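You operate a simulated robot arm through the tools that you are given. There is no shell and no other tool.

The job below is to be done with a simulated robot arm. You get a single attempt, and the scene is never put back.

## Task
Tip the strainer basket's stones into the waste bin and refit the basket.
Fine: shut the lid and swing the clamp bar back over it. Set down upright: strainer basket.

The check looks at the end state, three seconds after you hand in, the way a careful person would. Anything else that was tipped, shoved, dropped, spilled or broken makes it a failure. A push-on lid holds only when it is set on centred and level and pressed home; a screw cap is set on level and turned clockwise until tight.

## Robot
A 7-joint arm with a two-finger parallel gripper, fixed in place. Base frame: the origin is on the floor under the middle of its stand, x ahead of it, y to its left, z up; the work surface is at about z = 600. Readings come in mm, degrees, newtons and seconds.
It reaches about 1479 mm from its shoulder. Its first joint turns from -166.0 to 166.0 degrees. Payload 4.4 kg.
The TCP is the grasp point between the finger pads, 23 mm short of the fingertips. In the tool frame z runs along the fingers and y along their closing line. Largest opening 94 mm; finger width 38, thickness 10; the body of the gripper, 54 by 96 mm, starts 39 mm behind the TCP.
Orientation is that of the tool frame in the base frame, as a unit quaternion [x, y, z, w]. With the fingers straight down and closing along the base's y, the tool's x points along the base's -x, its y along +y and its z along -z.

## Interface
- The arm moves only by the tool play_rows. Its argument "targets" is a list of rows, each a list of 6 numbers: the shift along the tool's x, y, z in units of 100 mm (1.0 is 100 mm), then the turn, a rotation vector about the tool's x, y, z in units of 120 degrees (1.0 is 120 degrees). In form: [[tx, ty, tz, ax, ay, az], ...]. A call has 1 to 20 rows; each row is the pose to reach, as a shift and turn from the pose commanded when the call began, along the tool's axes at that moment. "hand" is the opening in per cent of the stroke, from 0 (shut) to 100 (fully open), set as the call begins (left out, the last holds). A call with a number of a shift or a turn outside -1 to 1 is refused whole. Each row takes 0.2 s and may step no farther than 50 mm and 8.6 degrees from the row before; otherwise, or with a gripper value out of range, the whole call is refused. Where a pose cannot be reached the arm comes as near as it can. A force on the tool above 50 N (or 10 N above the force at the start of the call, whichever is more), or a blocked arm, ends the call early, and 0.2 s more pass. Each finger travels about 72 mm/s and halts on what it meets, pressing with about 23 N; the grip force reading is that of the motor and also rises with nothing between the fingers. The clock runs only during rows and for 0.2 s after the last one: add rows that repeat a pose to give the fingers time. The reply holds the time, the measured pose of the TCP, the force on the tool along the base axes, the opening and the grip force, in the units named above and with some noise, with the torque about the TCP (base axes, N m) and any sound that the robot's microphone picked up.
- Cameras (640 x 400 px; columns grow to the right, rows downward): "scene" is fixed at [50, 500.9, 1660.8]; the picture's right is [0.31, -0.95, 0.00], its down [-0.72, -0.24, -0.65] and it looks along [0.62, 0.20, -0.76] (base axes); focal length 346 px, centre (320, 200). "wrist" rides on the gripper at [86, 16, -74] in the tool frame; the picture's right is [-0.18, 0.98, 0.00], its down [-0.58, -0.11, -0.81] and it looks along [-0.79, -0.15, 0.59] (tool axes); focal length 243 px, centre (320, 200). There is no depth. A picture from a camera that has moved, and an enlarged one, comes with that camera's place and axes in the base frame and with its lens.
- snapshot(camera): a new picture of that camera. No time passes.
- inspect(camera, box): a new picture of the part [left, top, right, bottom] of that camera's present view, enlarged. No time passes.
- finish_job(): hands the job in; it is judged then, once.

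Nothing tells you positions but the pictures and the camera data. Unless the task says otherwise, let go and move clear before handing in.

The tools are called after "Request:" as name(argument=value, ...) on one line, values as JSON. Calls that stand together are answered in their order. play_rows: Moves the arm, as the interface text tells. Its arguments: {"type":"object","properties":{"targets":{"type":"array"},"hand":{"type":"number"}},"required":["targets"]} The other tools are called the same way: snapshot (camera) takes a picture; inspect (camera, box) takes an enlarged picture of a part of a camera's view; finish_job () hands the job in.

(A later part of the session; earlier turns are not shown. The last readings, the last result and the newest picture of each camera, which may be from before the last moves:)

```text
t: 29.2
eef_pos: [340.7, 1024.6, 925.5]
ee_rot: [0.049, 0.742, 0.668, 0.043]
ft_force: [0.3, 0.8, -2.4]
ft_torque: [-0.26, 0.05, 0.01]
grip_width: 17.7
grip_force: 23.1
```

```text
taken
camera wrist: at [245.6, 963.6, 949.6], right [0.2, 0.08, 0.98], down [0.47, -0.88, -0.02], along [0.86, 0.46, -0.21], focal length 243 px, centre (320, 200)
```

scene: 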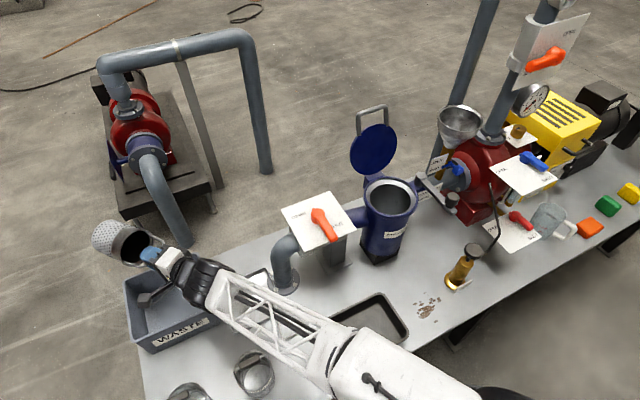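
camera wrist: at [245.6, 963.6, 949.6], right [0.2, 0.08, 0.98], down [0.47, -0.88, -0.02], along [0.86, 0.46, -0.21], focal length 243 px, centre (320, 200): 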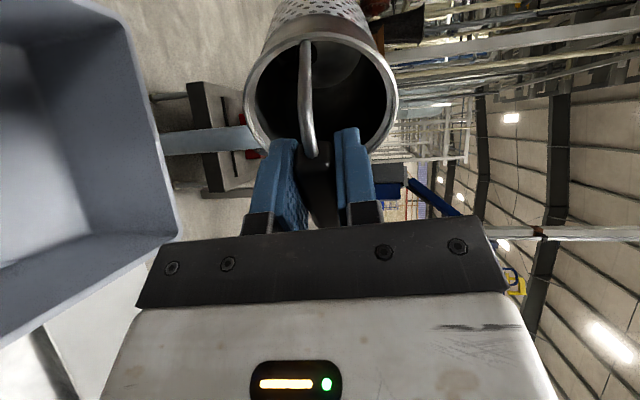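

The basket is at about 84° with its mouth over the bin and the forearm clear of the other baskets. I'll continue slowly to 120° so the stones slide out.

Request:
play_rows(targets=[[0, 0, 0, -0.03, 0, 0], [0, 0, 0, -0.06, 0, 0], [0, 0, 0, -0.09, 0, 0], [0, 0, 0, -0.12, 0, 0], [0, 0, 0, -0.15, 0, 0], [0, 0, 0, -0.18, 0, 0], [0, 0, 0, -0.21, 0, 0], [0, 0, 0, -0.24, 0, 0], [0, 0, 0, -0.27, 0, 0], [0, 0, 0, -0.3, 0, 0], [0, 0, 0, -0.3, 0, 0], [0, 0, 0, -0.3, 0, 0]])

Request:
snapshot(camera="scene")

Request:
snapshot(camera="wrist")

Request:
inspect(camera="scene", box=[60, 200, 260, 360])

```text
t: 31.8
eef_pos: [355.5, 1005.7, 933.6]
ee_rot: [0.011, 0.506, 0.862, 0.044]
ft_force: [0.1, -0.1, -1.9]
ft_torque: [-0.17, 0.01, 0.0]
grip_width: 17.6
grip_force: 22.7
out of reach, approached as far as the arm can: row 6, 7, 8, 9, 10, 11, 12
```

```text
taken
```

scene: 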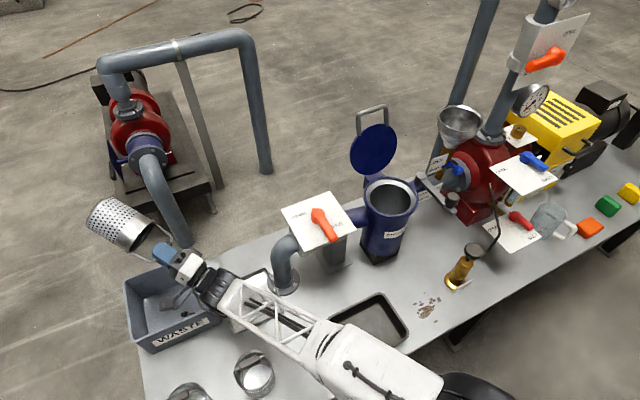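

```text
taken
camera wrist: at [264.0, 940.5, 908.4], right [0.12, -0.49, 0.86], down [0.53, -0.7, -0.48], along [0.84, 0.52, 0.18], focal length 243 px, centre (320, 200)
```

wrist: 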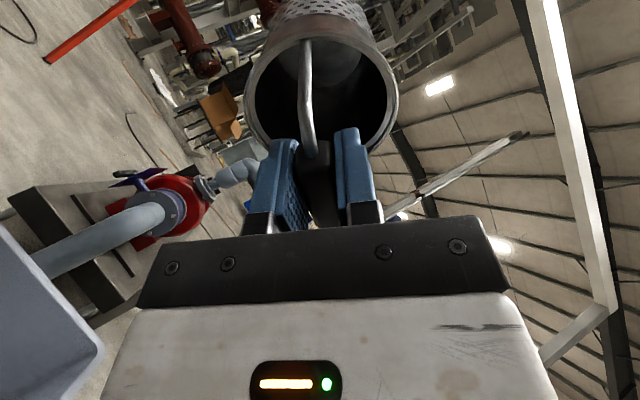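

```text
2.50 times, centred on (160, 280) of scene
camera zoom: at [50.0, 500.9, 1660.8], right [0.31, -0.95, 0.0], down [-0.72, -0.24, -0.65], along [0.62, 0.2, -0.76], focal length 864 px, centre (720, 0)
```

zoom: 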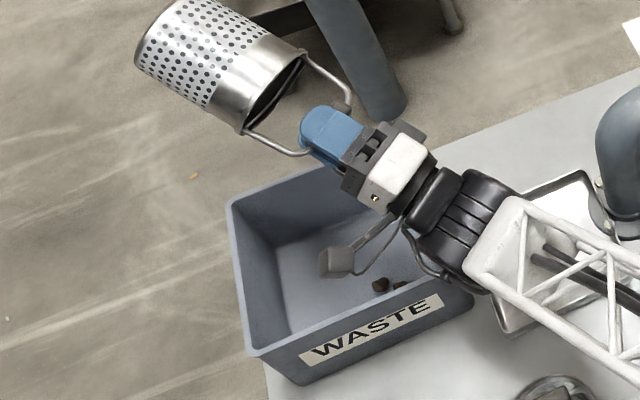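

The arm reached its tilt limit at about 119°, and I can see stones in the bin. I'll check whether any are left in the basket.

Request:
inspect(camera="wrist", box=[235, 0, 415, 170])

Request:
inspect(camera="scene", box=[120, 240, 230, 360])

Request:
inspect(camera="scene", box=[80, 190, 160, 260])

```text
2.35 times, centred on (325, 85) of wrist
camera zoom: at [264.0, 940.5, 908.4], right [0.12, -0.49, 0.86], down [0.53, -0.7, -0.48], along [0.84, 0.52, 0.18], focal length 571 px, centre (308, 471)
```

zoom: 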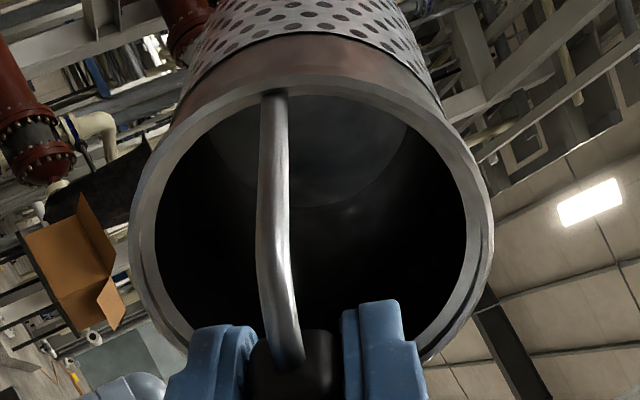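

```text
3.33 times, centred on (175, 300) of scene
camera zoom: at [50.0, 500.9, 1660.8], right [0.31, -0.95, 0.0], down [-0.72, -0.24, -0.65], along [0.62, 0.2, -0.76], focal length 1152 px, centre (803, -133)
```

zoom: 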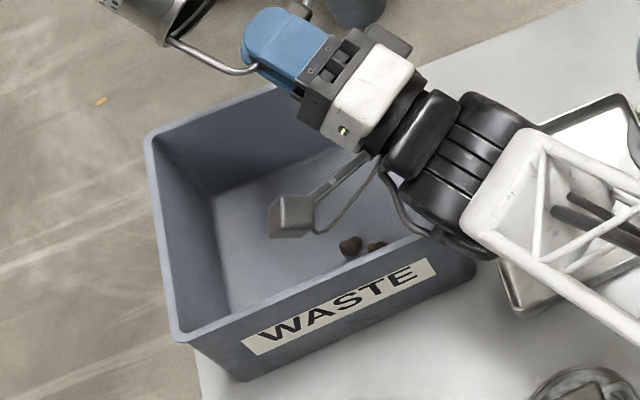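

```text
5.71 times, centred on (120, 225) of scene
camera zoom: at [50.0, 500.9, 1660.8], right [0.31, -0.95, 0.0], down [-0.72, -0.24, -0.65], along [0.62, 0.2, -0.76], focal length 1975 px, centre (1463, 57)
```

zoom: 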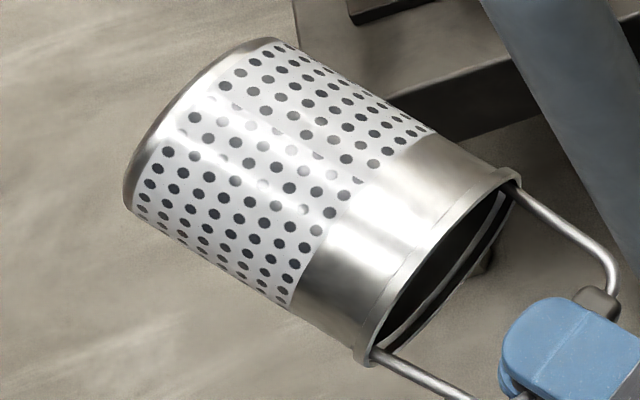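

The basket floor looks clear, but the lower wall is dark. I'll zoom in on the lip and the interior.

Request:
inspect(camera="scene", box=[120, 215, 150, 245])

Request:
inspect(camera="wrist", box=[250, 40, 370, 150])

Request:
inspect(camera="scene", box=[150, 290, 220, 330])

```text
13.33 times, centred on (135, 230) of scene
camera zoom: at [50.0, 500.9, 1660.8], right [0.31, -0.95, 0.0], down [-0.72, -0.24, -0.65], along [0.62, 0.2, -0.76], focal length 4609 px, centre (2787, -200)
```

zoom: 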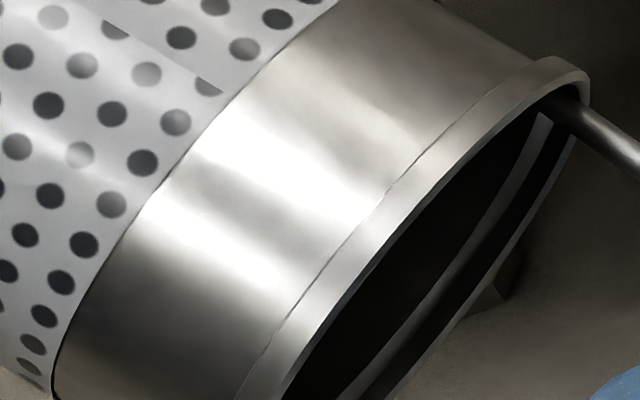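

```text
3.64 times, centred on (310, 95) of wrist
camera zoom: at [264.0, 940.5, 908.4], right [0.12, -0.49, 0.86], down [0.53, -0.7, -0.48], along [0.84, 0.52, 0.18], focal length 882 px, centre (356, 582)
```

zoom: 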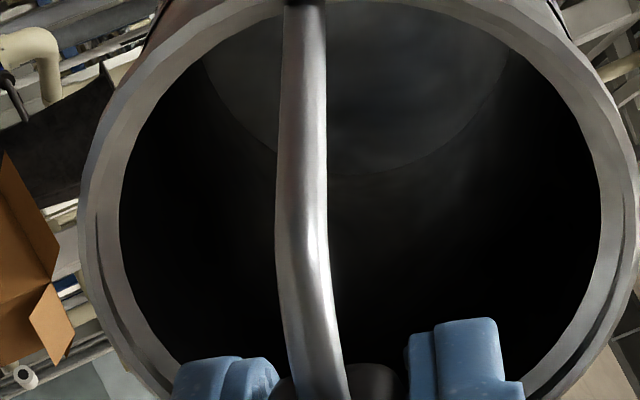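

```text
9.14 times, centred on (185, 310) of scene
camera zoom: at [50.0, 500.9, 1660.8], right [0.31, -0.95, 0.0], down [-0.72, -0.24, -0.65], along [0.62, 0.2, -0.76], focal length 3160 px, centre (1554, -806)
```

zoom: 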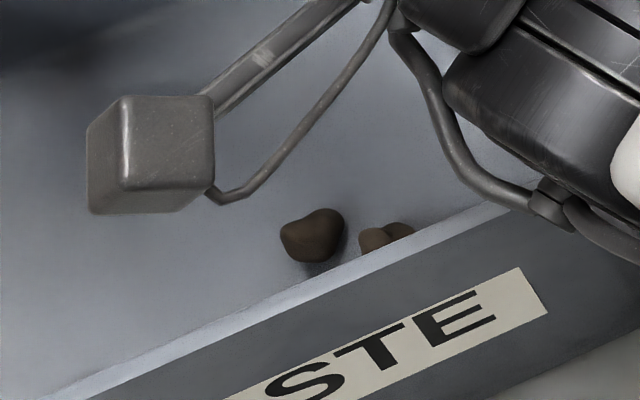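

I can count three stones in the bin and the basket looks empty. A brief shake while it's tilted will make sure nothing is stuck, then I'll look again as I return upright.

Request:
play_rows(targets=[[0, 0, 0, 0.06, 0, 0], [0, 0, 0, 0.12, 0, 0], [0, 0, 0, 0.06, 0, 0], [0, 0, 0, 0, 0, 0], [0, 0, 0, 0.06, 0, 0], [0, 0, 0, 0.12, 0, 0], [0, 0, 0, 0.06, 0, 0], [0, 0, 0, 0, 0, 0], [0, 0, 0, 0, 0, 0], [0, 0, 0, 0, 0, 0]])

Request:
inspect(camera="scene", box=[120, 240, 230, 360])

Request:
inspect(camera="wrist", box=[235, 0, 415, 170])

```text
t: 34.0
eef_pos: [356.1, 1005.4, 933.5]
ee_rot: [0.011, 0.505, 0.862, 0.043]
ft_force: [0.1, 0.0, -1.0]
ft_torque: [-0.13, 0.03, 0.02]
grip_width: 17.7
grip_force: 23.3
```

```text
3.33 times, centred on (175, 300) of scene
camera zoom: at [50.0, 500.9, 1660.8], right [0.31, -0.95, 0.0], down [-0.72, -0.24, -0.65], along [0.62, 0.2, -0.76], focal length 1152 px, centre (803, -133)
```

zoom: 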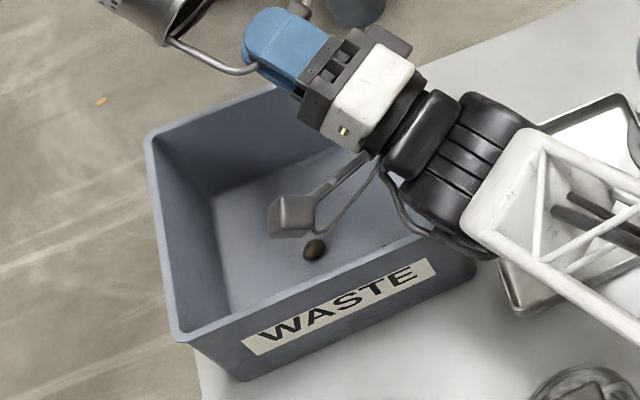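

```text
2.35 times, centred on (325, 85) of wrist
camera zoom: at [263.9, 940.2, 908.6], right [0.12, -0.49, 0.86], down [0.53, -0.7, -0.48], along [0.84, 0.52, 0.18], focal length 571 px, centre (308, 471)
```

zoom: 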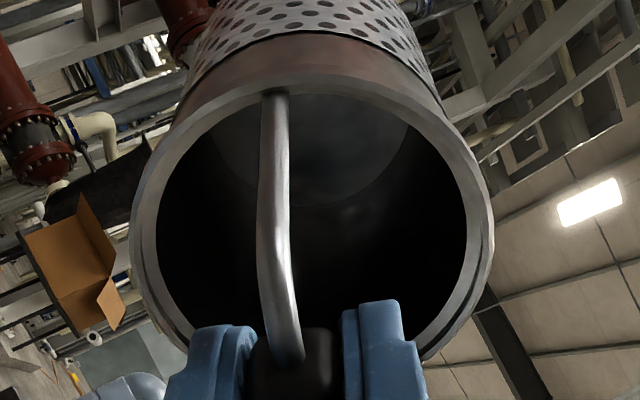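

The stones have moved around in the bin. I'll swing the basket back upright over the bin and inspect both the basket and the bin.

Request:
play_rows(targets=[[0, 0, 0, 0.05, 0, 0], [0, 0, 0, 0.1, 0, 0], [0, 0, 0, 0.15, 0, 0], [0, 0, 0, 0.2, 0, 0], [0, 0, 0, 0.25, 0, 0], [0, 0, 0, 0.3, 0, 0], [0, 0, 0, 0.35, 0, 0], [0, 0, 0, 0.4, 0, 0], [0, 0, 0, 0.45, 0, 0], [0, 0, 0, 0.5, 0, 0], [0, 0, 0, 0.55, 0, 0], [0, 0, 0, 0.6, 0, 0], [0, 0, 0, 0.65, 0, 0], [0, 0, 0, 0.7, 0, 0], [0, 0, 0, 0.75, 0, 0], [0, 0, 0, 0.8, 0, 0], [0, 0, 0, 0.86, 0, 0], [0, 0, 0, 0.93, 0, 0], [0, 0, 0, 1.0, 0, 0], [0, 0, 0, 1.0, 0, 0]])

Request:
snapshot(camera="wrist")

Request:
inspect(camera="wrist", box=[235, 0, 415, 170])

Request:
inspect(camera="scene", box=[80, 220, 240, 360])

```text
t: 38.2
eef_pos: [355.1, 1005.7, 932.9]
ee_rot: [0.044, 0.999, -0.008, 0.012]
ft_force: [0.0, -0.7, -1.4]
ft_torque: [0.03, -0.03, 0.01]
grip_width: 17.9
grip_force: 23.2
```

```text
taken
camera wrist: at [269.4, 1030.5, 1005.5], right [0.27, 0.96, -0.01], down [0.55, -0.15, 0.82], along [0.79, -0.23, -0.57], focal length 243 px, centre (320, 200)
```

wrist: 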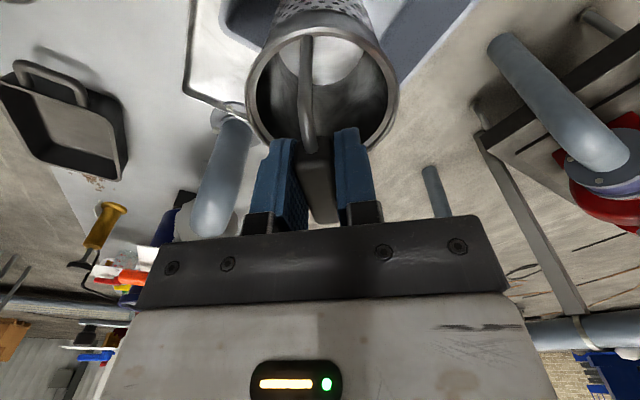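

```text
2.35 times, centred on (325, 85) of wrist
camera zoom: at [269.4, 1030.5, 1005.5], right [0.27, 0.96, -0.01], down [0.55, -0.15, 0.82], along [0.79, -0.23, -0.57], focal length 571 px, centre (308, 471)
```

zoom: 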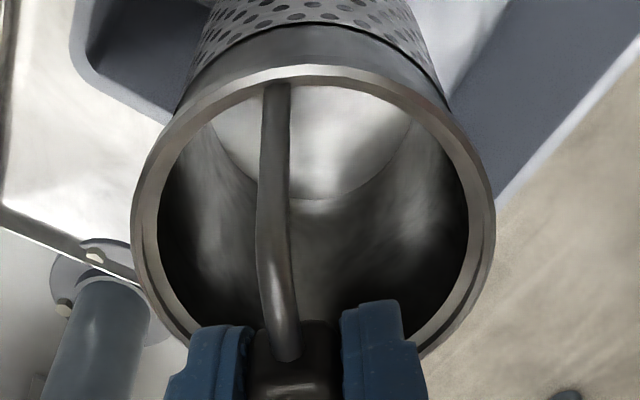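

```text
2.86 times, centred on (160, 290) of scene
camera zoom: at [50.0, 500.9, 1660.8], right [0.31, -0.95, 0.0], down [-0.72, -0.24, -0.65], along [0.62, 0.2, -0.76], focal length 988 px, centre (777, -57)
```

zoom: 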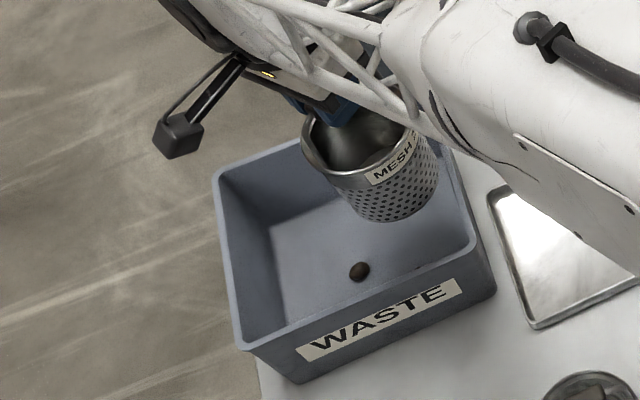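

The basket is empty. One stone shows in the bin from this angle and the others should be behind the front wall. I'll raise the basket, level it, and look into the bin again.

Request:
play_rows(targets=[[0, 0, -0.2, -0.001, 0.005, 0], [0, 0, -0.4, -0.0027, 0.0138, 0], [0, 0, -0.6, -0.0027, 0.0138, 0], [0, 0, -0.8, -0.0027, 0.0138, 0], [0, 0, -1.0, -0.0027, 0.0138, 0], [0, 0, -1.0, -0.0027, 0.0138, 0]])

Request:
play_rows(targets=[[0, 0, -0.2, 0, 0, 0], [0, 0, -0.4, 0, 0, 0], [0, 0, -0.6, 0, 0, 0], [0, 0, -0.8, 0, 0, 0], [0, 0, -0.93, 0, 0, 0], [0, 0, -0.93, 0, 0, 0]])

Request:
inspect(camera="scene", box=[80, 220, 240, 360])

Request:
snapshot(camera="wrist")

```text
t: 39.6
eef_pos: [352.1, 1008.0, 1033.7]
ee_rot: [0.044, 0.999, -0.003, -0.003]
ft_force: [0.6, 0.5, -1.5]
ft_torque: [-0.01, 0.0, 0.01]
grip_width: 17.8
grip_force: 23.5
```

```text
t: 41.0
eef_pos: [353.9, 1007.8, 1125.9]
ee_rot: [0.044, 0.999, -0.004, -0.002]
ft_force: [-0.3, 1.1, -2.0]
ft_torque: [0.0, 0.0, -0.02]
grip_width: 17.8
grip_force: 23.4
```

```text
2.86 times, centred on (160, 290) of scene
camera zoom: at [50.0, 500.9, 1660.8], right [0.31, -0.95, 0.0], down [-0.72, -0.24, -0.65], along [0.62, 0.2, -0.76], focal length 988 px, centre (777, -57)
```

zoom: 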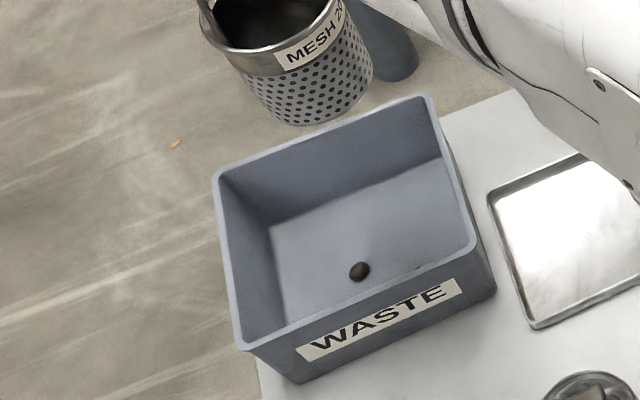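

```text
taken
camera wrist: at [269.5, 1031.7, 1201.0], right [0.27, 0.96, -0.01], down [0.57, -0.15, 0.8], along [0.77, -0.22, -0.59], focal length 243 px, centre (320, 200)
```

wrist: 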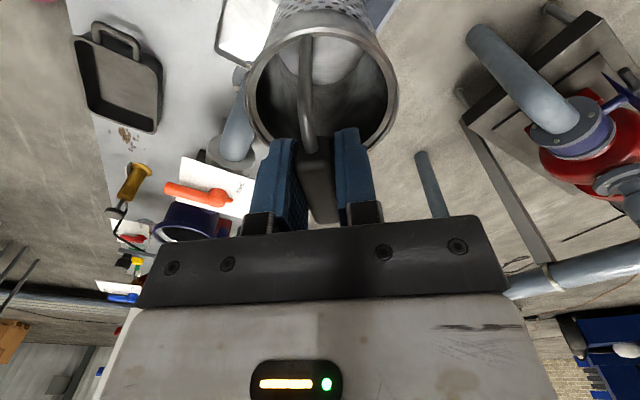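

One stone is in plain view, and the rest are probably behind the bin's front wall. I'll tilt the empty basket briefly so the wrist camera can see into that hidden corner.

Request:
play_rows(targets=[[0, 0, 0, -0.06, 0, 0], [0, 0, 0, -0.12, 0, 0], [0, 0, 0, -0.18, 0, 0], [0, 0, 0, -0.24, 0, 0], [0, 0, 0, -0.3, 0, 0], [0, 0, 0, -0.36, 0, 0], [0, 0, 0, -0.42, 0, 0], [0, 0, 0, -0.42, 0, 0]])

Request:
snapshot(camera="wrist")

Request:
snapshot(camera="scene")

```text
t: 42.8
eef_pos: [353.6, 1007.8, 1126.0]
ee_rot: [0.04, 0.905, 0.423, 0.017]
ft_force: [0.0, 1.2, -0.5]
ft_torque: [-0.13, 0.06, -0.03]
grip_width: 17.8
grip_force: 23.2
```

```text
taken
camera wrist: at [264.0, 968.1, 1187.1], right [0.24, 0.61, 0.75], down [0.52, -0.74, 0.43], along [0.82, 0.29, -0.5], focal length 243 px, centre (320, 200)
```

wrist: 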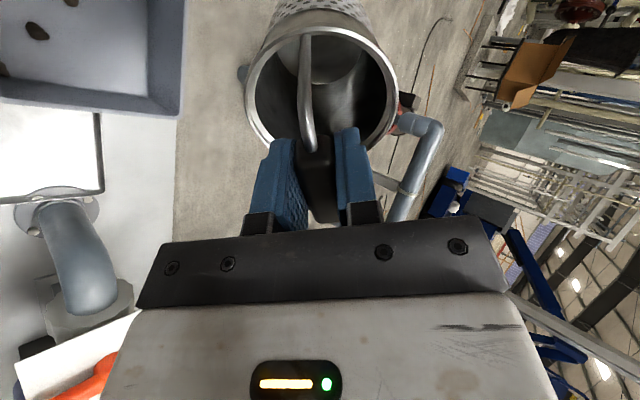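

```text
taken
```

scene: 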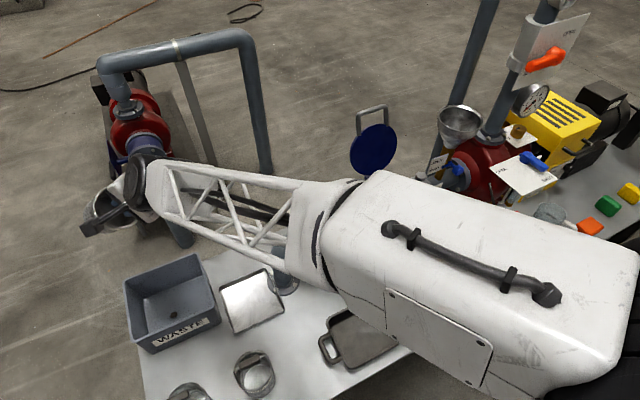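

At least three stones are confirmed inside the bin, and none are visible elsewhere. I'll level the basket and travel back to the pot.

Request:
play_rows(targets=[[0, 0, 0, 0.06, 0, 0], [0, 0, 0, 0.12, 0, 0], [0, 0, 0, 0.18, 0, 0], [0, 0, 0, 0.24, 0, 0], [0, 0, 0, 0.3, 0, 0], [0, 0, 0, 0.36, 0, 0], [0, 0, 0, 0.42, 0, 0], [0, 0, 0, 0.42, 0, 0], [0, 0, 0, 0.42, 0, 0]])

```text
t: 44.8
eef_pos: [352.6, 1006.4, 1126.2]
ee_rot: [0.043, 0.999, -0.003, -0.003]
ft_force: [-1.1, 0.3, -1.9]
ft_torque: [0.0, 0.03, 0.01]
grip_width: 18.0
grip_force: 23.4
```

I'm level within half a degree. I'll drive back toward the pot, unwinding the yaw on the way.

Request:
play_rows(targets=[[-0.2, -0.2, 0, -0.0008, -0.0003, 0.0334], [-0.4, -0.4, 0, -0.0015, -0.0006, 0.0668], [-0.6, -0.6, 0, -0.0023, -0.001, 0.1002], [-0.8, -0.8, 0, -0.003, -0.0013, 0.1336], [-1.0, -1.0, 0, -0.0038, -0.0016, 0.167]])

Request:
play_rows(targets=[[-0.2, -0.1, 0, 0, 0, 0.0334], [-0.4, -0.2, 0, 0, 0, 0.0668], [-0.6, -0.3, 0, 0, 0, 0.1002], [-0.8, -0.4, 0, 0, 0, 0.1336], [-1.0, -0.5, 0, 0, 0, 0.167], [-1.0, -0.5, 0, 0, 0, 0.167]])

```text
t: 46.0
eef_pos: [443.3, 898.6, 1124.3]
ee_rot: [0.217, 0.976, 0.0, -0.001]
ft_force: [0.6, 0.5, -2.0]
ft_torque: [0.03, 0.01, -0.01]
grip_width: 18.0
grip_force: 23.1
```

```text
t: 47.4
eef_pos: [513.4, 810.5, 1126.3]
ee_rot: [0.383, 0.924, -0.001, 0.0]
ft_force: [0.0, 0.2, -2.3]
ft_torque: [0.01, 0.02, -0.04]
grip_width: 17.8
grip_force: 23.8
```

The pose is as planned, so I'll bring the basket along the bench axis to above the pot.

Request:
play_rows(targets=[[-0.25, -0.11, 0, 0, 0, 0], [-0.5, -0.22, 0, 0, 0, 0], [-0.75, -0.33, 0, 0, 0, 0], [-1.0, -0.447, 0, 0, 0, 0]])

Request:
play_rows(targets=[[-0.25, 0, 0, 0, 0, 0], [-0.5, 0, 0, 0, 0, 0], [-0.75, 0, 0, 0, 0, 0], [-1.0, 0, 0, 0, 0, 0]])

Request:
play_rows(targets=[[-0.25, 0, 0, 0, 0, 0], [-0.5, 0, 0, 0, 0, 0], [-0.75, 0, 0, 0, 0, 0], [-1.0, 0, 0, 0, 0, 0]])

Request:
play_rows(targets=[[-0.25, 0, 0, 0, 0, 0], [-0.5, 0, 0, 0, 0, 0], [-0.712, 0, 0, 0, 0, 0], [-0.712, 0, 0, 0, 0, 0], [-0.712, 0, 0, 0, 0, 0]])

Request:
snapshot(camera="wrist")

Request:
inspect(camera="scene", box=[350, 80, 450, 230])

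```text
t: 48.4
eef_pos: [552.2, 708.7, 1126.3]
ee_rot: [0.383, 0.924, 0.001, 0.001]
ft_force: [0.0, 0.9, -1.5]
ft_torque: [0.02, 0.01, -0.01]
grip_width: 17.8
grip_force: 22.8
```

```text
t: 49.4
eef_pos: [623.5, 638.7, 1126.9]
ee_rot: [0.384, 0.923, -0.001, 0.0]
ft_force: [0.3, -0.2, -1.1]
ft_torque: [-0.01, 0.02, -0.01]
grip_width: 17.9
grip_force: 22.9
```

```text
t: 50.4
eef_pos: [694.2, 568.2, 1125.8]
ee_rot: [0.383, 0.924, 0.0, 0.0]
ft_force: [0.6, -0.3, -1.7]
ft_torque: [0.02, 0.03, 0.02]
grip_width: 17.5
grip_force: 22.9
```

```text
t: 51.6
eef_pos: [744.2, 517.6, 1125.3]
ee_rot: [0.383, 0.924, 0.0, 0.0]
ft_force: [0.3, -0.1, -1.1]
ft_torque: [-0.02, 0.04, 0.02]
grip_width: 17.6
grip_force: 23.2
```

```text
taken
camera wrist: at [695.1, 589.7, 1200.4], right [0.83, 0.56, 0.0], down [0.33, -0.49, 0.81], along [0.45, -0.67, -0.59], focal length 243 px, centre (320, 200)
```

wrist: 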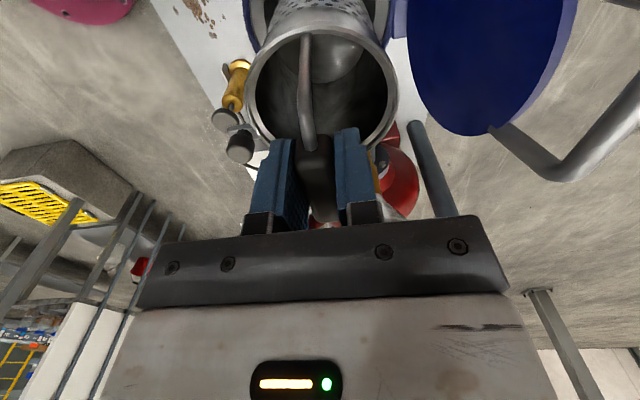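

```text
2.67 times, centred on (400, 155) of scene
camera zoom: at [50.0, 500.9, 1660.8], right [0.31, -0.95, 0.0], down [-0.72, -0.24, -0.65], along [0.62, 0.2, -0.76], focal length 922 px, centre (107, 320)
```

zoom: 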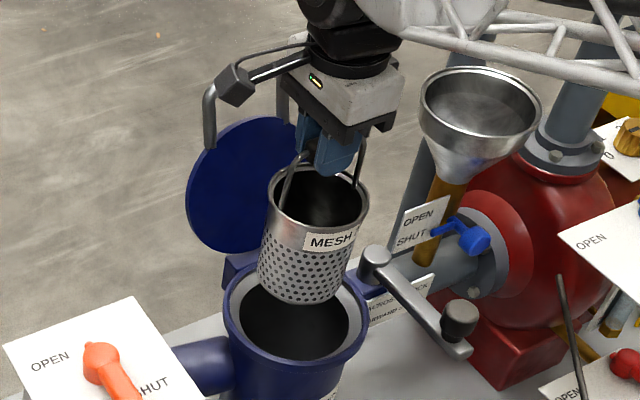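

The basket is back above the pot and hangs about 2° off its first attitude, with roughly 10 mm of clearance all round. I'll lower it until its bottom is just above the rim and check the alignment.

Request:
play_rows(targets=[[0, 0, 0.15, 0, 0, 0], [0, 0, 0.3, 0, 0, 0], [0, 0, 0.45, 0, 0, 0], [0, 0, 0.45, 0, 0, 0]])

Request:
inspect(camera="scene", box=[355, 125, 425, 215])

Request:
inspect(camera="wrist", box=[230, 0, 410, 160])

```text
t: 52.6
eef_pos: [743.7, 517.7, 1080.6]
ee_rot: [0.383, 0.924, 0.001, 0.0]
ft_force: [-0.4, -0.6, -1.4]
ft_torque: [0.03, 0.02, 0.02]
grip_width: 17.7
grip_force: 22.8
```

```text
4.44 times, centred on (390, 170) of scene
camera zoom: at [50.0, 500.9, 1660.8], right [0.31, -0.95, 0.0], down [-0.72, -0.24, -0.65], along [0.62, 0.2, -0.76], focal length 1536 px, centre (9, 333)
```

zoom: 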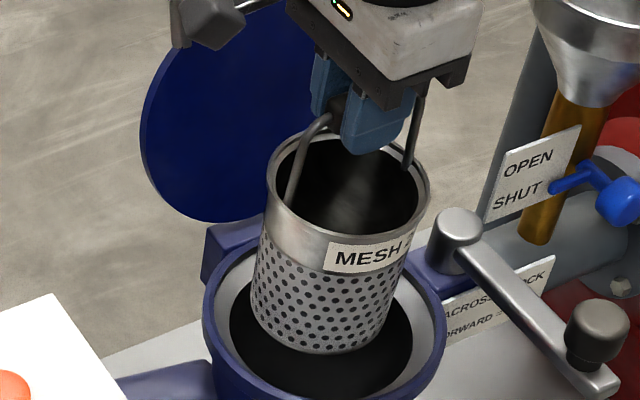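

```text
2.50 times, centred on (320, 80) of wrist
camera zoom: at [695.1, 590.1, 1155.3], right [0.83, 0.56, 0.0], down [0.33, -0.49, 0.81], along [0.45, -0.67, -0.59], focal length 606 px, centre (320, 500)
```

zoom: 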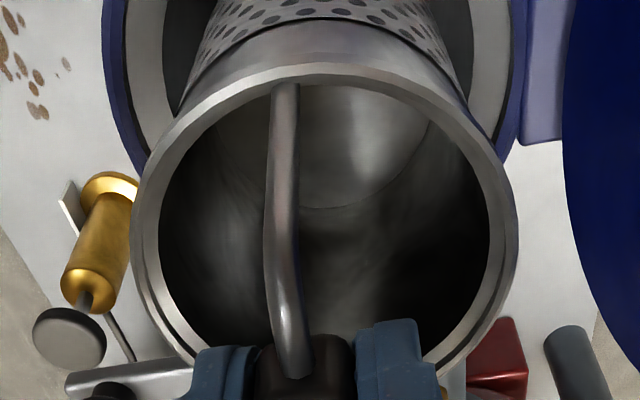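

The basket is centred on the bore and upright. I'll lower it in stages while monitoring the force.

Request:
play_rows(targets=[[0, 0, 0.15, 0, 0, 0], [0, 0, 0.3, 0, 0, 0], [0, 0, 0.45, 0, 0, 0], [0, 0, 0.6, 0, 0, 0], [0, 0, 0.75, 0, 0, 0], [0, 0, 0.75, 0, 0, 0]])

Request:
inspect(camera="scene", box=[355, 125, 425, 215])

Request:
inspect(camera="wrist", box=[220, 0, 420, 170])

```text
t: 54.0
eef_pos: [745.6, 517.1, 1005.9]
ee_rot: [0.384, 0.923, 0.0, 0.0]
ft_force: [-0.6, -1.1, -1.4]
ft_torque: [0.02, 0.01, 0.0]
grip_width: 17.8
grip_force: 22.8
```

```text
4.44 times, centred on (390, 170) of scene
camera zoom: at [50.0, 500.9, 1660.8], right [0.31, -0.95, 0.0], down [-0.72, -0.24, -0.65], along [0.62, 0.2, -0.76], focal length 1536 px, centre (9, 333)
```

zoom: 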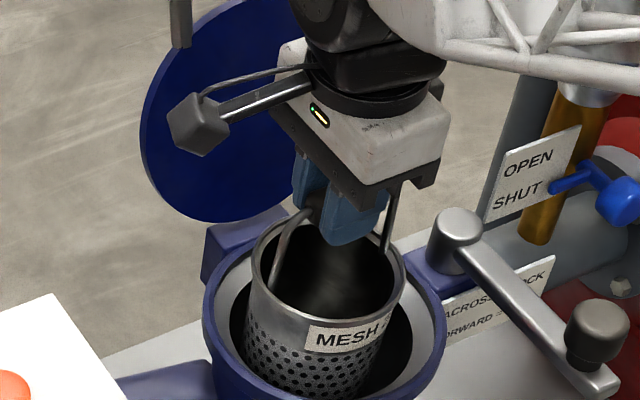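

```text
2.35 times, centred on (320, 85) of wrist
camera zoom: at [695.3, 590.2, 1080.3], right [0.83, 0.56, 0.0], down [0.33, -0.49, 0.81], along [0.45, -0.67, -0.59], focal length 571 px, centre (320, 471)
```

zoom: 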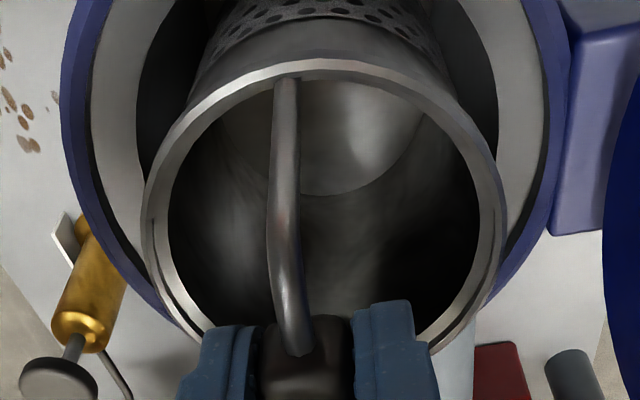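

It is entering cleanly with no contact. I'll continue down.

Request:
play_rows(targets=[[0, 0, 0.15, 0, 0, 0], [0, 0, 0.3, 0, 0, 0], [0, 0, 0.45, 0, 0, 0], [0, 0, 0.6, 0, 0, 0], [0, 0, 0.75, 0, 0, 0], [0, 0, 0.9, 0, 0, 0], [0, 0, 0.9, 0, 0, 0]])

Request:
inspect(camera="scene", box=[355, 145, 425, 215])

Request:
inspect(camera="wrist", box=[140, 0, 500, 220])

```text
t: 55.6
eef_pos: [744.7, 517.2, 915.8]
ee_rot: [0.383, 0.924, 0.0, 0.0]
ft_force: [-0.5, -0.1, -1.3]
ft_torque: [0.02, 0.01, -0.01]
grip_width: 18.0
grip_force: 23.3
```

```text
5.71 times, centred on (390, 180) of scene
camera zoom: at [50.0, 500.9, 1660.8], right [0.31, -0.95, 0.0], down [-0.72, -0.24, -0.65], along [0.62, 0.2, -0.76], focal length 1975 px, centre (-80, 314)
```

zoom: 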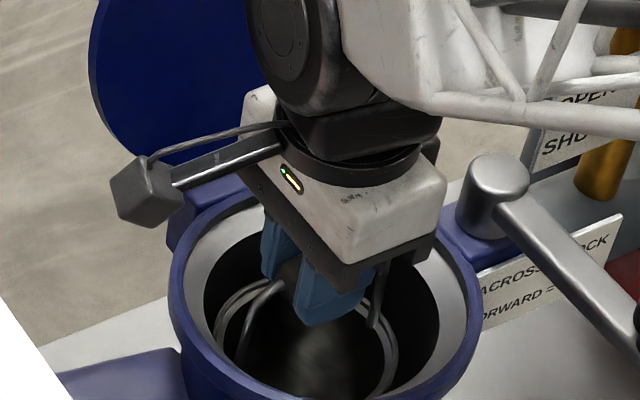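

```text
1.78 times, centred on (320, 110) of wrist
camera zoom: at [695.2, 589.4, 990.0], right [0.83, 0.56, 0.0], down [0.33, -0.49, 0.81], along [0.45, -0.67, -0.59], focal length 431 px, centre (320, 360)
```

zoom: 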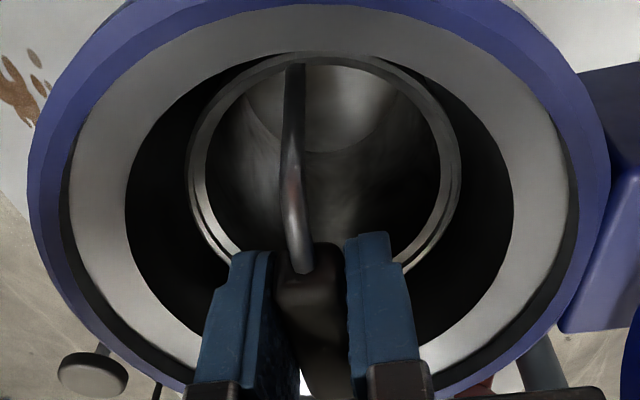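

There's no contact yet and the basket is well centred. I'll lower the last 38 mm slowly.

Request:
play_rows(targets=[[0, 0, 0.08, 0, 0, 0], [0, 0, 0.16, 0, 0, 0], [0, 0, 0.24, 0, 0, 0], [0, 0, 0.3, 0, 0, 0], [0, 0, 0.35, 0, 0, 0], [0, 0, 0.38, 0, 0, 0], [0, 0, 0.38, 0, 0, 0]])

```text
t: 57.2
eef_pos: [744.7, 518.3, 879.7]
ee_rot: [0.383, 0.924, 0.001, 0.0]
ft_force: [-2.2, 0.9, 15.6]
ft_torque: [-0.38, -0.21, -0.02]
grip_width: 17.9
grip_force: 23.1
```

The basket's bottom has touched, with the contact slightly off to one side because of its small lean. I'll ease off by 2 mm and open the fingers a little so it can settle flat.

Request:
play_rows(targets=[[0, 0, -0.01, 0, 0, 0], [0, 0, -0.015, 0, 0, 0], [0, 0, -0.015, 0, 0, 0]])

Request:
play_rows(targets=[[0, 0, 0, 0, 0, 0], [0, 0, 0, 0, 0, 0], [0, 0, 0, 0, 0, 0], [0, 0, 0, 0, 0, 0]], hand=32)

Request:
snapshot(camera="wrist")

Request:
inspect(camera="wrist", box=[140, 20, 500, 240])

Request:
inspect(camera="scene", box=[355, 145, 425, 215])

```text
t: 58.0
eef_pos: [745.2, 517.9, 879.4]
ee_rot: [0.383, 0.924, 0.0, 0.0]
ft_force: [-1.4, 2.2, 9.9]
ft_torque: [0.05, -0.04, -0.01]
grip_width: 18.1
grip_force: 23.2
```

```text
t: 59.0
eef_pos: [743.6, 517.1, 879.0]
ee_rot: [0.383, 0.924, -0.001, 0.0]
ft_force: [0.8, -0.1, 0.2]
ft_torque: [0.01, 0.02, 0.02]
grip_width: 30.0
grip_force: 0.0
```

```text
taken
camera wrist: at [695.2, 590.2, 954.1], right [0.83, 0.56, 0.0], down [0.33, -0.49, 0.81], along [0.45, -0.67, -0.59], focal length 243 px, centre (320, 200)
```

wrist: 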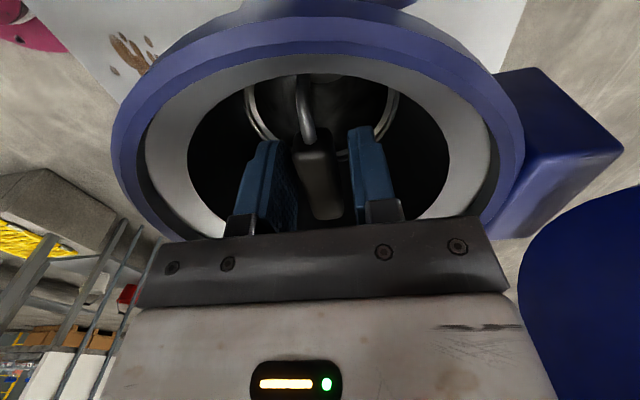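

```text
1.78 times, centred on (320, 130) of wrist
camera zoom: at [695.2, 590.2, 954.1], right [0.83, 0.56, 0.0], down [0.33, -0.49, 0.81], along [0.45, -0.67, -0.59], focal length 431 px, centre (320, 324)
```

zoom: 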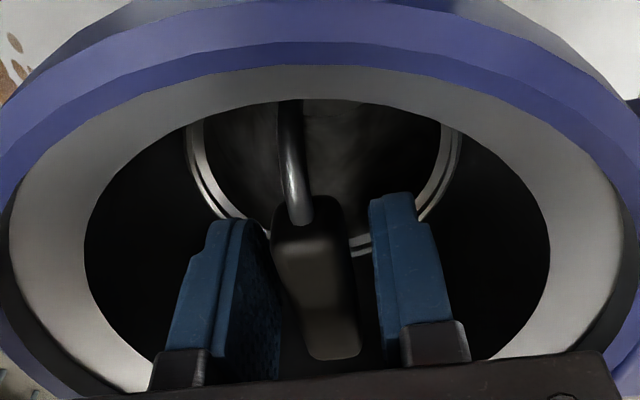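

```text
5.71 times, centred on (390, 180) of scene
camera zoom: at [50.0, 500.9, 1660.8], right [0.31, -0.95, 0.0], down [-0.72, -0.24, -0.65], along [0.62, 0.2, -0.76], focal length 1975 px, centre (-80, 314)
```

zoom: 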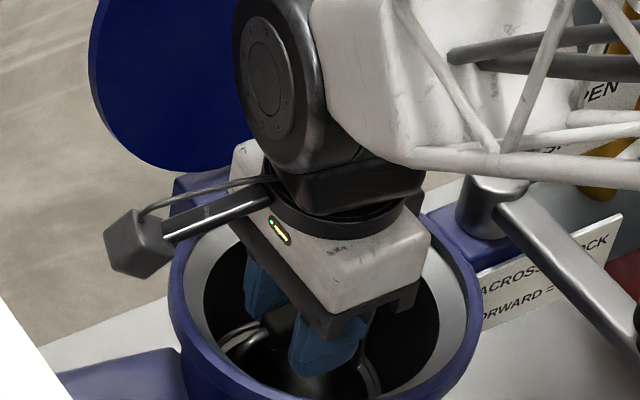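

The handle is free. I'm opening a bit wider and rising straight up.

Request:
play_rows(targets=[[0, 0, 0, 0, 0, 0], [0, 0, -0.1, 0, 0, 0], [0, 0, -0.25, 0, 0, 0], [0, 0, -0.45, 0, 0, 0], [0, 0, -0.65, 0, 0, 0], [0, 0, -0.85, 0, 0, 0], [0, 0, -1.0, 0, 0, 0], [0, 0, -1.0, 0, 0, 0]], hand=46)

Request:
snapshot(camera="wrist")

Request:
inspect(camera="scene", box=[350, 145, 430, 215])

Request:
inspect(camera="wrist", box=[180, 0, 460, 190])

```text
t: 60.8
eef_pos: [743.3, 517.6, 978.7]
ee_rot: [0.384, 0.924, 0.0, 0.0]
ft_force: [-1.3, 0.9, 0.8]
ft_torque: [-0.02, 0.02, 0.01]
grip_width: 43.2
grip_force: 0.1
```

```text
taken
camera wrist: at [695.1, 589.7, 1054.2], right [0.83, 0.56, 0.0], down [0.33, -0.49, 0.81], along [0.45, -0.67, -0.59], focal length 243 px, centre (320, 200)
```

wrist: 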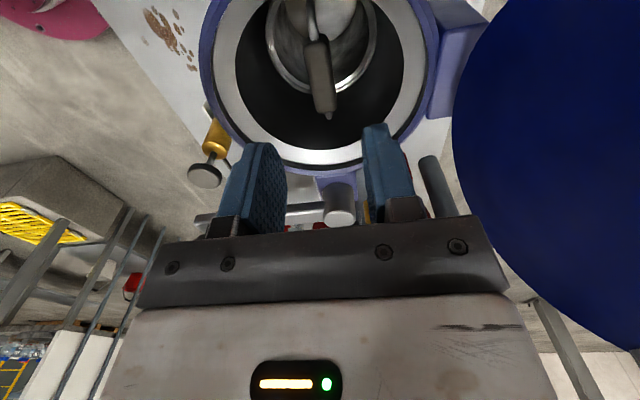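

```text
5.71 times, centred on (390, 180) of scene
camera zoom: at [50.0, 500.9, 1660.8], right [0.31, -0.95, 0.0], down [-0.72, -0.24, -0.65], along [0.62, 0.2, -0.76], focal length 1975 px, centre (-80, 314)
```

zoom: 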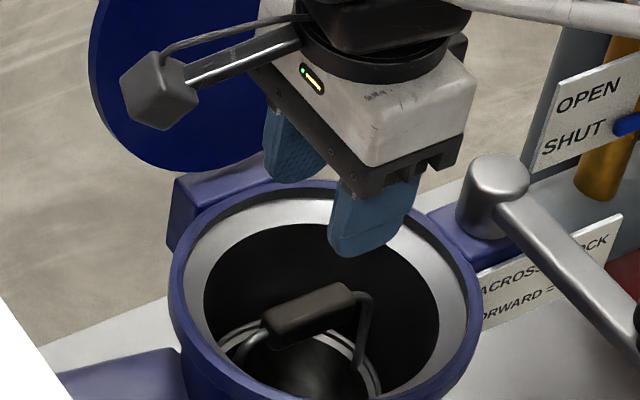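

```text
2.11 times, centred on (320, 95) of wrist
camera zoom: at [695.1, 589.7, 1054.2], right [0.83, 0.56, 0.0], down [0.33, -0.49, 0.81], along [0.45, -0.67, -0.59], focal length 511 px, centre (320, 421)
```

zoom: 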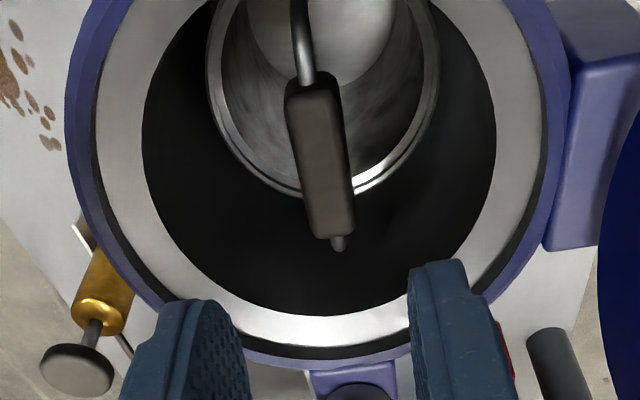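

The basket appears seated. I'll move up and away, then compare with the original picture of the seated basket.

Request:
play_rows(targets=[[0, 0, -0.25, 0, 0, 0], [0, 0, -0.5, 0, 0, 0], [0, 0, -0.75, 0, 0, 0], [0, 0, -1.0, 0, 0, 0]])

Request:
play_rows(targets=[[0.25, 0, -0.2, 0, 0, 0], [0.5, 0, -0.4, 0, 0, 0], [0.75, 0, -0.6, 0, 0, 0], [1.0, 0, -0.8, 0, 0, 0], [1.0, 0, -0.8, 0, 0, 0]])

Request:
inspect(camera="scene", box=[360, 160, 420, 220])

Request:
inspect(camera="scene", box=[375, 175, 415, 205])

Request:
inspect(camera="wrist", box=[230, 0, 430, 150])

```text
t: 61.8
eef_pos: [745.2, 517.5, 1079.8]
ee_rot: [0.384, 0.924, 0.0, 0.0]
ft_force: [-0.2, -0.4, 0.1]
ft_torque: [0.02, 0.01, 0.02]
grip_width: 43.2
grip_force: 0.0
```

```text
t: 63.0
eef_pos: [672.6, 588.9, 1159.5]
ee_rot: [0.383, 0.924, -0.001, 0.001]
ft_force: [0.4, 0.2, -0.2]
ft_torque: [-0.01, 0.02, 0.03]
grip_width: 43.0
grip_force: 0.1
```

```text
6.67 times, centred on (390, 190) of scene
camera zoom: at [50.0, 500.9, 1660.8], right [0.31, -0.95, 0.0], down [-0.72, -0.24, -0.65], along [0.62, 0.2, -0.76], focal length 2304 px, centre (-147, 267)
```

zoom: 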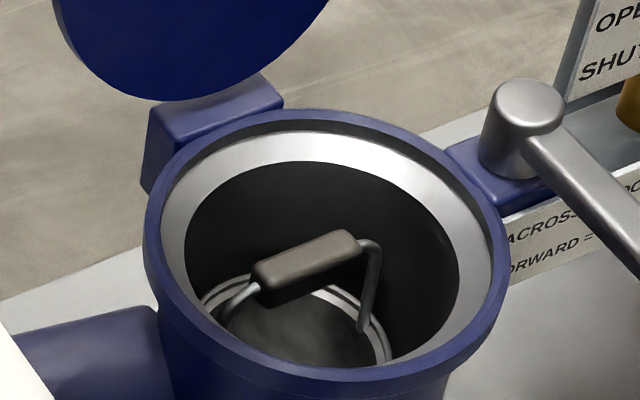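

```text
13.33 times, centred on (395, 190) of scene
camera zoom: at [50.0, 500.9, 1660.8], right [0.31, -0.95, 0.0], down [-0.72, -0.24, -0.65], along [0.62, 0.2, -0.76], focal length 4609 px, centre (-680, 333)
```

zoom: 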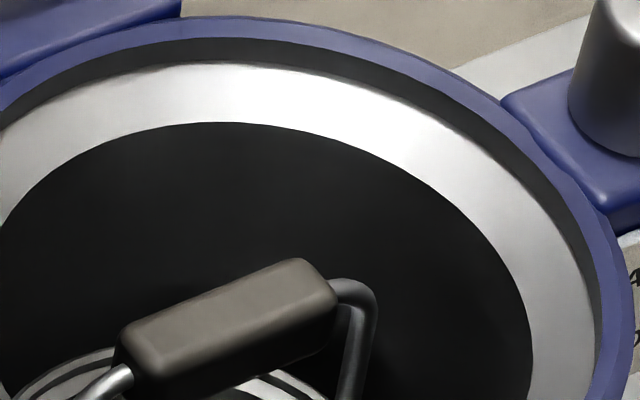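

```text
2.67 times, centred on (330, 75) of wrist
camera zoom: at [624.6, 661.4, 1234.3], right [0.83, 0.56, 0.0], down [0.33, -0.49, 0.81], along [0.45, -0.67, -0.59], focal length 647 px, centre (293, 533)
```

zoom: 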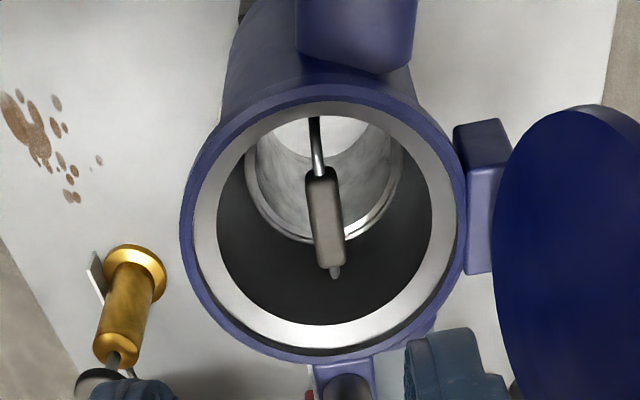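

The basket sits level at its original height, but about 5–6 mm off its original centre. I'll regrasp the handle and nudge it back to be sure it is properly refitted.

Request:
play_rows(targets=[[-0.25, 0, 0, 0, 0, 0], [-0.5, 0, 0.2, 0, 0, 0], [-0.75, 0, 0.4, 0, 0, 0], [-1.0, 0, 0.6, 0, 0, 0], [-1.0, 0, 0.8, 0, 0, 0], [-1.0, 0, 0.8, 0, 0, 0]], hand=46)

Request:
play_rows(targets=[[0, 0, 0.25, 0, 0, 0], [0, 0, 0.5, 0, 0, 0], [0, 0, 0.75, 0, 0, 0], [0, 0, 1.0, 0, 0, 0], [0, 0, 1.0, 0, 0, 0]])

Request:
play_rows(targets=[[0, 0, 0.2, 0, 0, 0], [0, 0, 0.4, 0, 0, 0], [0, 0, 0.6, 0, 0, 0], [0, 0, 0.8, 0, 0, 0], [0, 0, 0.95, 0, 0, 0], [0, 0, 1.04, 0, 0, 0]])

Request:
inspect(camera="wrist", box=[140, 20, 500, 240])

```text
t: 64.4
eef_pos: [743.7, 516.8, 1078.7]
ee_rot: [0.383, 0.924, 0.0, 0.0]
ft_force: [-0.2, -1.3, 1.0]
ft_torque: [0.03, 0.03, -0.04]
grip_width: 43.1
grip_force: 0.0
```

```text
t: 65.6
eef_pos: [745.9, 518.5, 978.8]
ee_rot: [0.384, 0.923, 0.001, 0.0]
ft_force: [0.3, 1.2, 0.7]
ft_torque: [0.0, 0.03, 0.03]
grip_width: 43.4
grip_force: 0.0
```

```text
refused: 1.04 is not a number from -1 to 1
```

```text
1.78 times, centred on (320, 130) of wrist
camera zoom: at [695.3, 590.0, 1053.5], right [0.83, 0.56, 0.0], down [0.33, -0.49, 0.81], along [0.45, -0.67, -0.59], focal length 431 px, centre (320, 324)
```

zoom: 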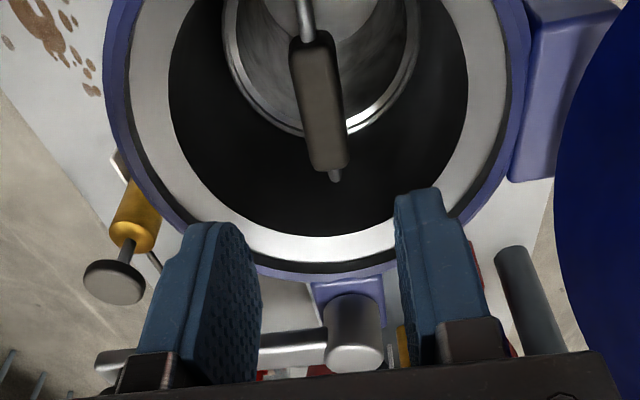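

One number was out of range, so that call was refused and I'm still 100 mm above. The handle is about 6 mm from its original spot along the bench axis, so I'll go down now with valid steps.

Request:
play_rows(targets=[[0.02, 0.01, 0.2, 0, 0, 0], [0.04, 0.015, 0.4, 0, 0, 0], [0.04, 0.015, 0.6, 0, 0, 0], [0.04, 0.015, 0.8, 0, 0, 0], [0.04, 0.015, 0.92, 0, 0, 0], [0.04, 0.015, 1.0, 0, 0, 0], [0.04, 0.015, 1.0, 0, 0, 0]])

Request:
inspect(camera="wrist", box=[140, 20, 500, 240])

```text
t: 67.2
eef_pos: [742.5, 520.5, 879.4]
ee_rot: [0.384, 0.923, 0.001, 0.0]
ft_force: [0.2, 2.0, -1.2]
ft_torque: [0.01, 0.02, 0.02]
grip_width: 43.2
grip_force: 0.2
```

```text
1.78 times, centred on (320, 130) of wrist
camera zoom: at [693.0, 593.7, 954.0], right [0.83, 0.56, 0.0], down [0.33, -0.49, 0.81], along [0.45, -0.67, -0.59], focal length 431 px, centre (320, 324)
```

zoom: 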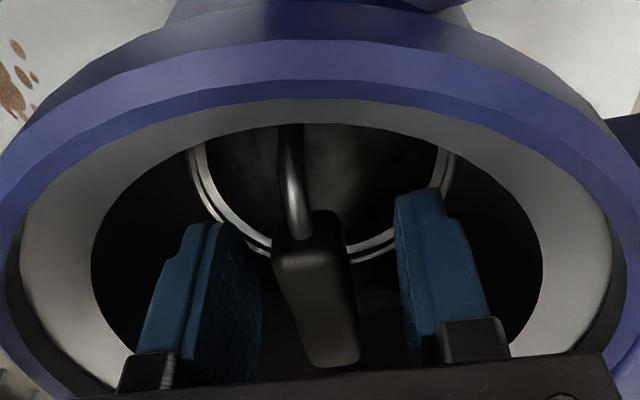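

The handle is between the pads again. I'm gripping it.

Request:
play_rows(targets=[[0, 0, 0, 0, 0, 0], [0, 0, 0, 0, 0, 0], [0, 0, 0, 0, 0, 0], [0, 0, 0, 0, 0, 0], [0, 0, 0, 0, 0, 0]], hand=0)

Request:
play_rows(targets=[[0, 0, -0.02, 0, 0, 0], [0, 0, -0.05, 0, 0, 0], [-0.02, -0.01, -0.05, 0, 0, 0], [-0.04, -0.02, -0.05, 0, 0, 0], [-0.06, -0.026, -0.05, 0, 0, 0], [-0.06, -0.026, -0.05, 0, 0, 0]])

Request:
inspect(camera="wrist", box=[140, 20, 500, 240])

```text
t: 68.4
eef_pos: [742.8, 521.8, 880.0]
ee_rot: [0.384, 0.923, 0.0, 0.0]
ft_force: [0.0, 0.2, -0.2]
ft_torque: [-0.01, -0.01, 0.0]
grip_width: 17.7
grip_force: 23.3
```

```text
t: 69.8
eef_pos: [744.3, 515.9, 885.4]
ee_rot: [0.384, 0.923, 0.001, 0.0]
ft_force: [0.5, 0.6, -1.3]
ft_torque: [0.05, 0.01, 0.0]
grip_width: 17.6
grip_force: 23.3
```

```text
1.78 times, centred on (320, 130) of wrist
camera zoom: at [695.7, 587.8, 958.8], right [0.83, 0.56, 0.0], down [0.33, -0.49, 0.81], along [0.45, -0.67, -0.59], focal length 431 px, centre (320, 324)
```

zoom: 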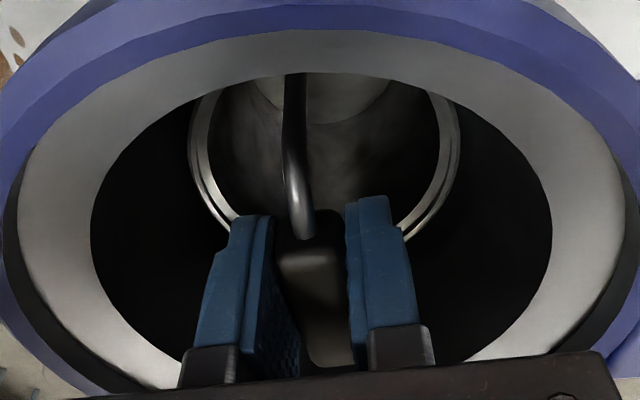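

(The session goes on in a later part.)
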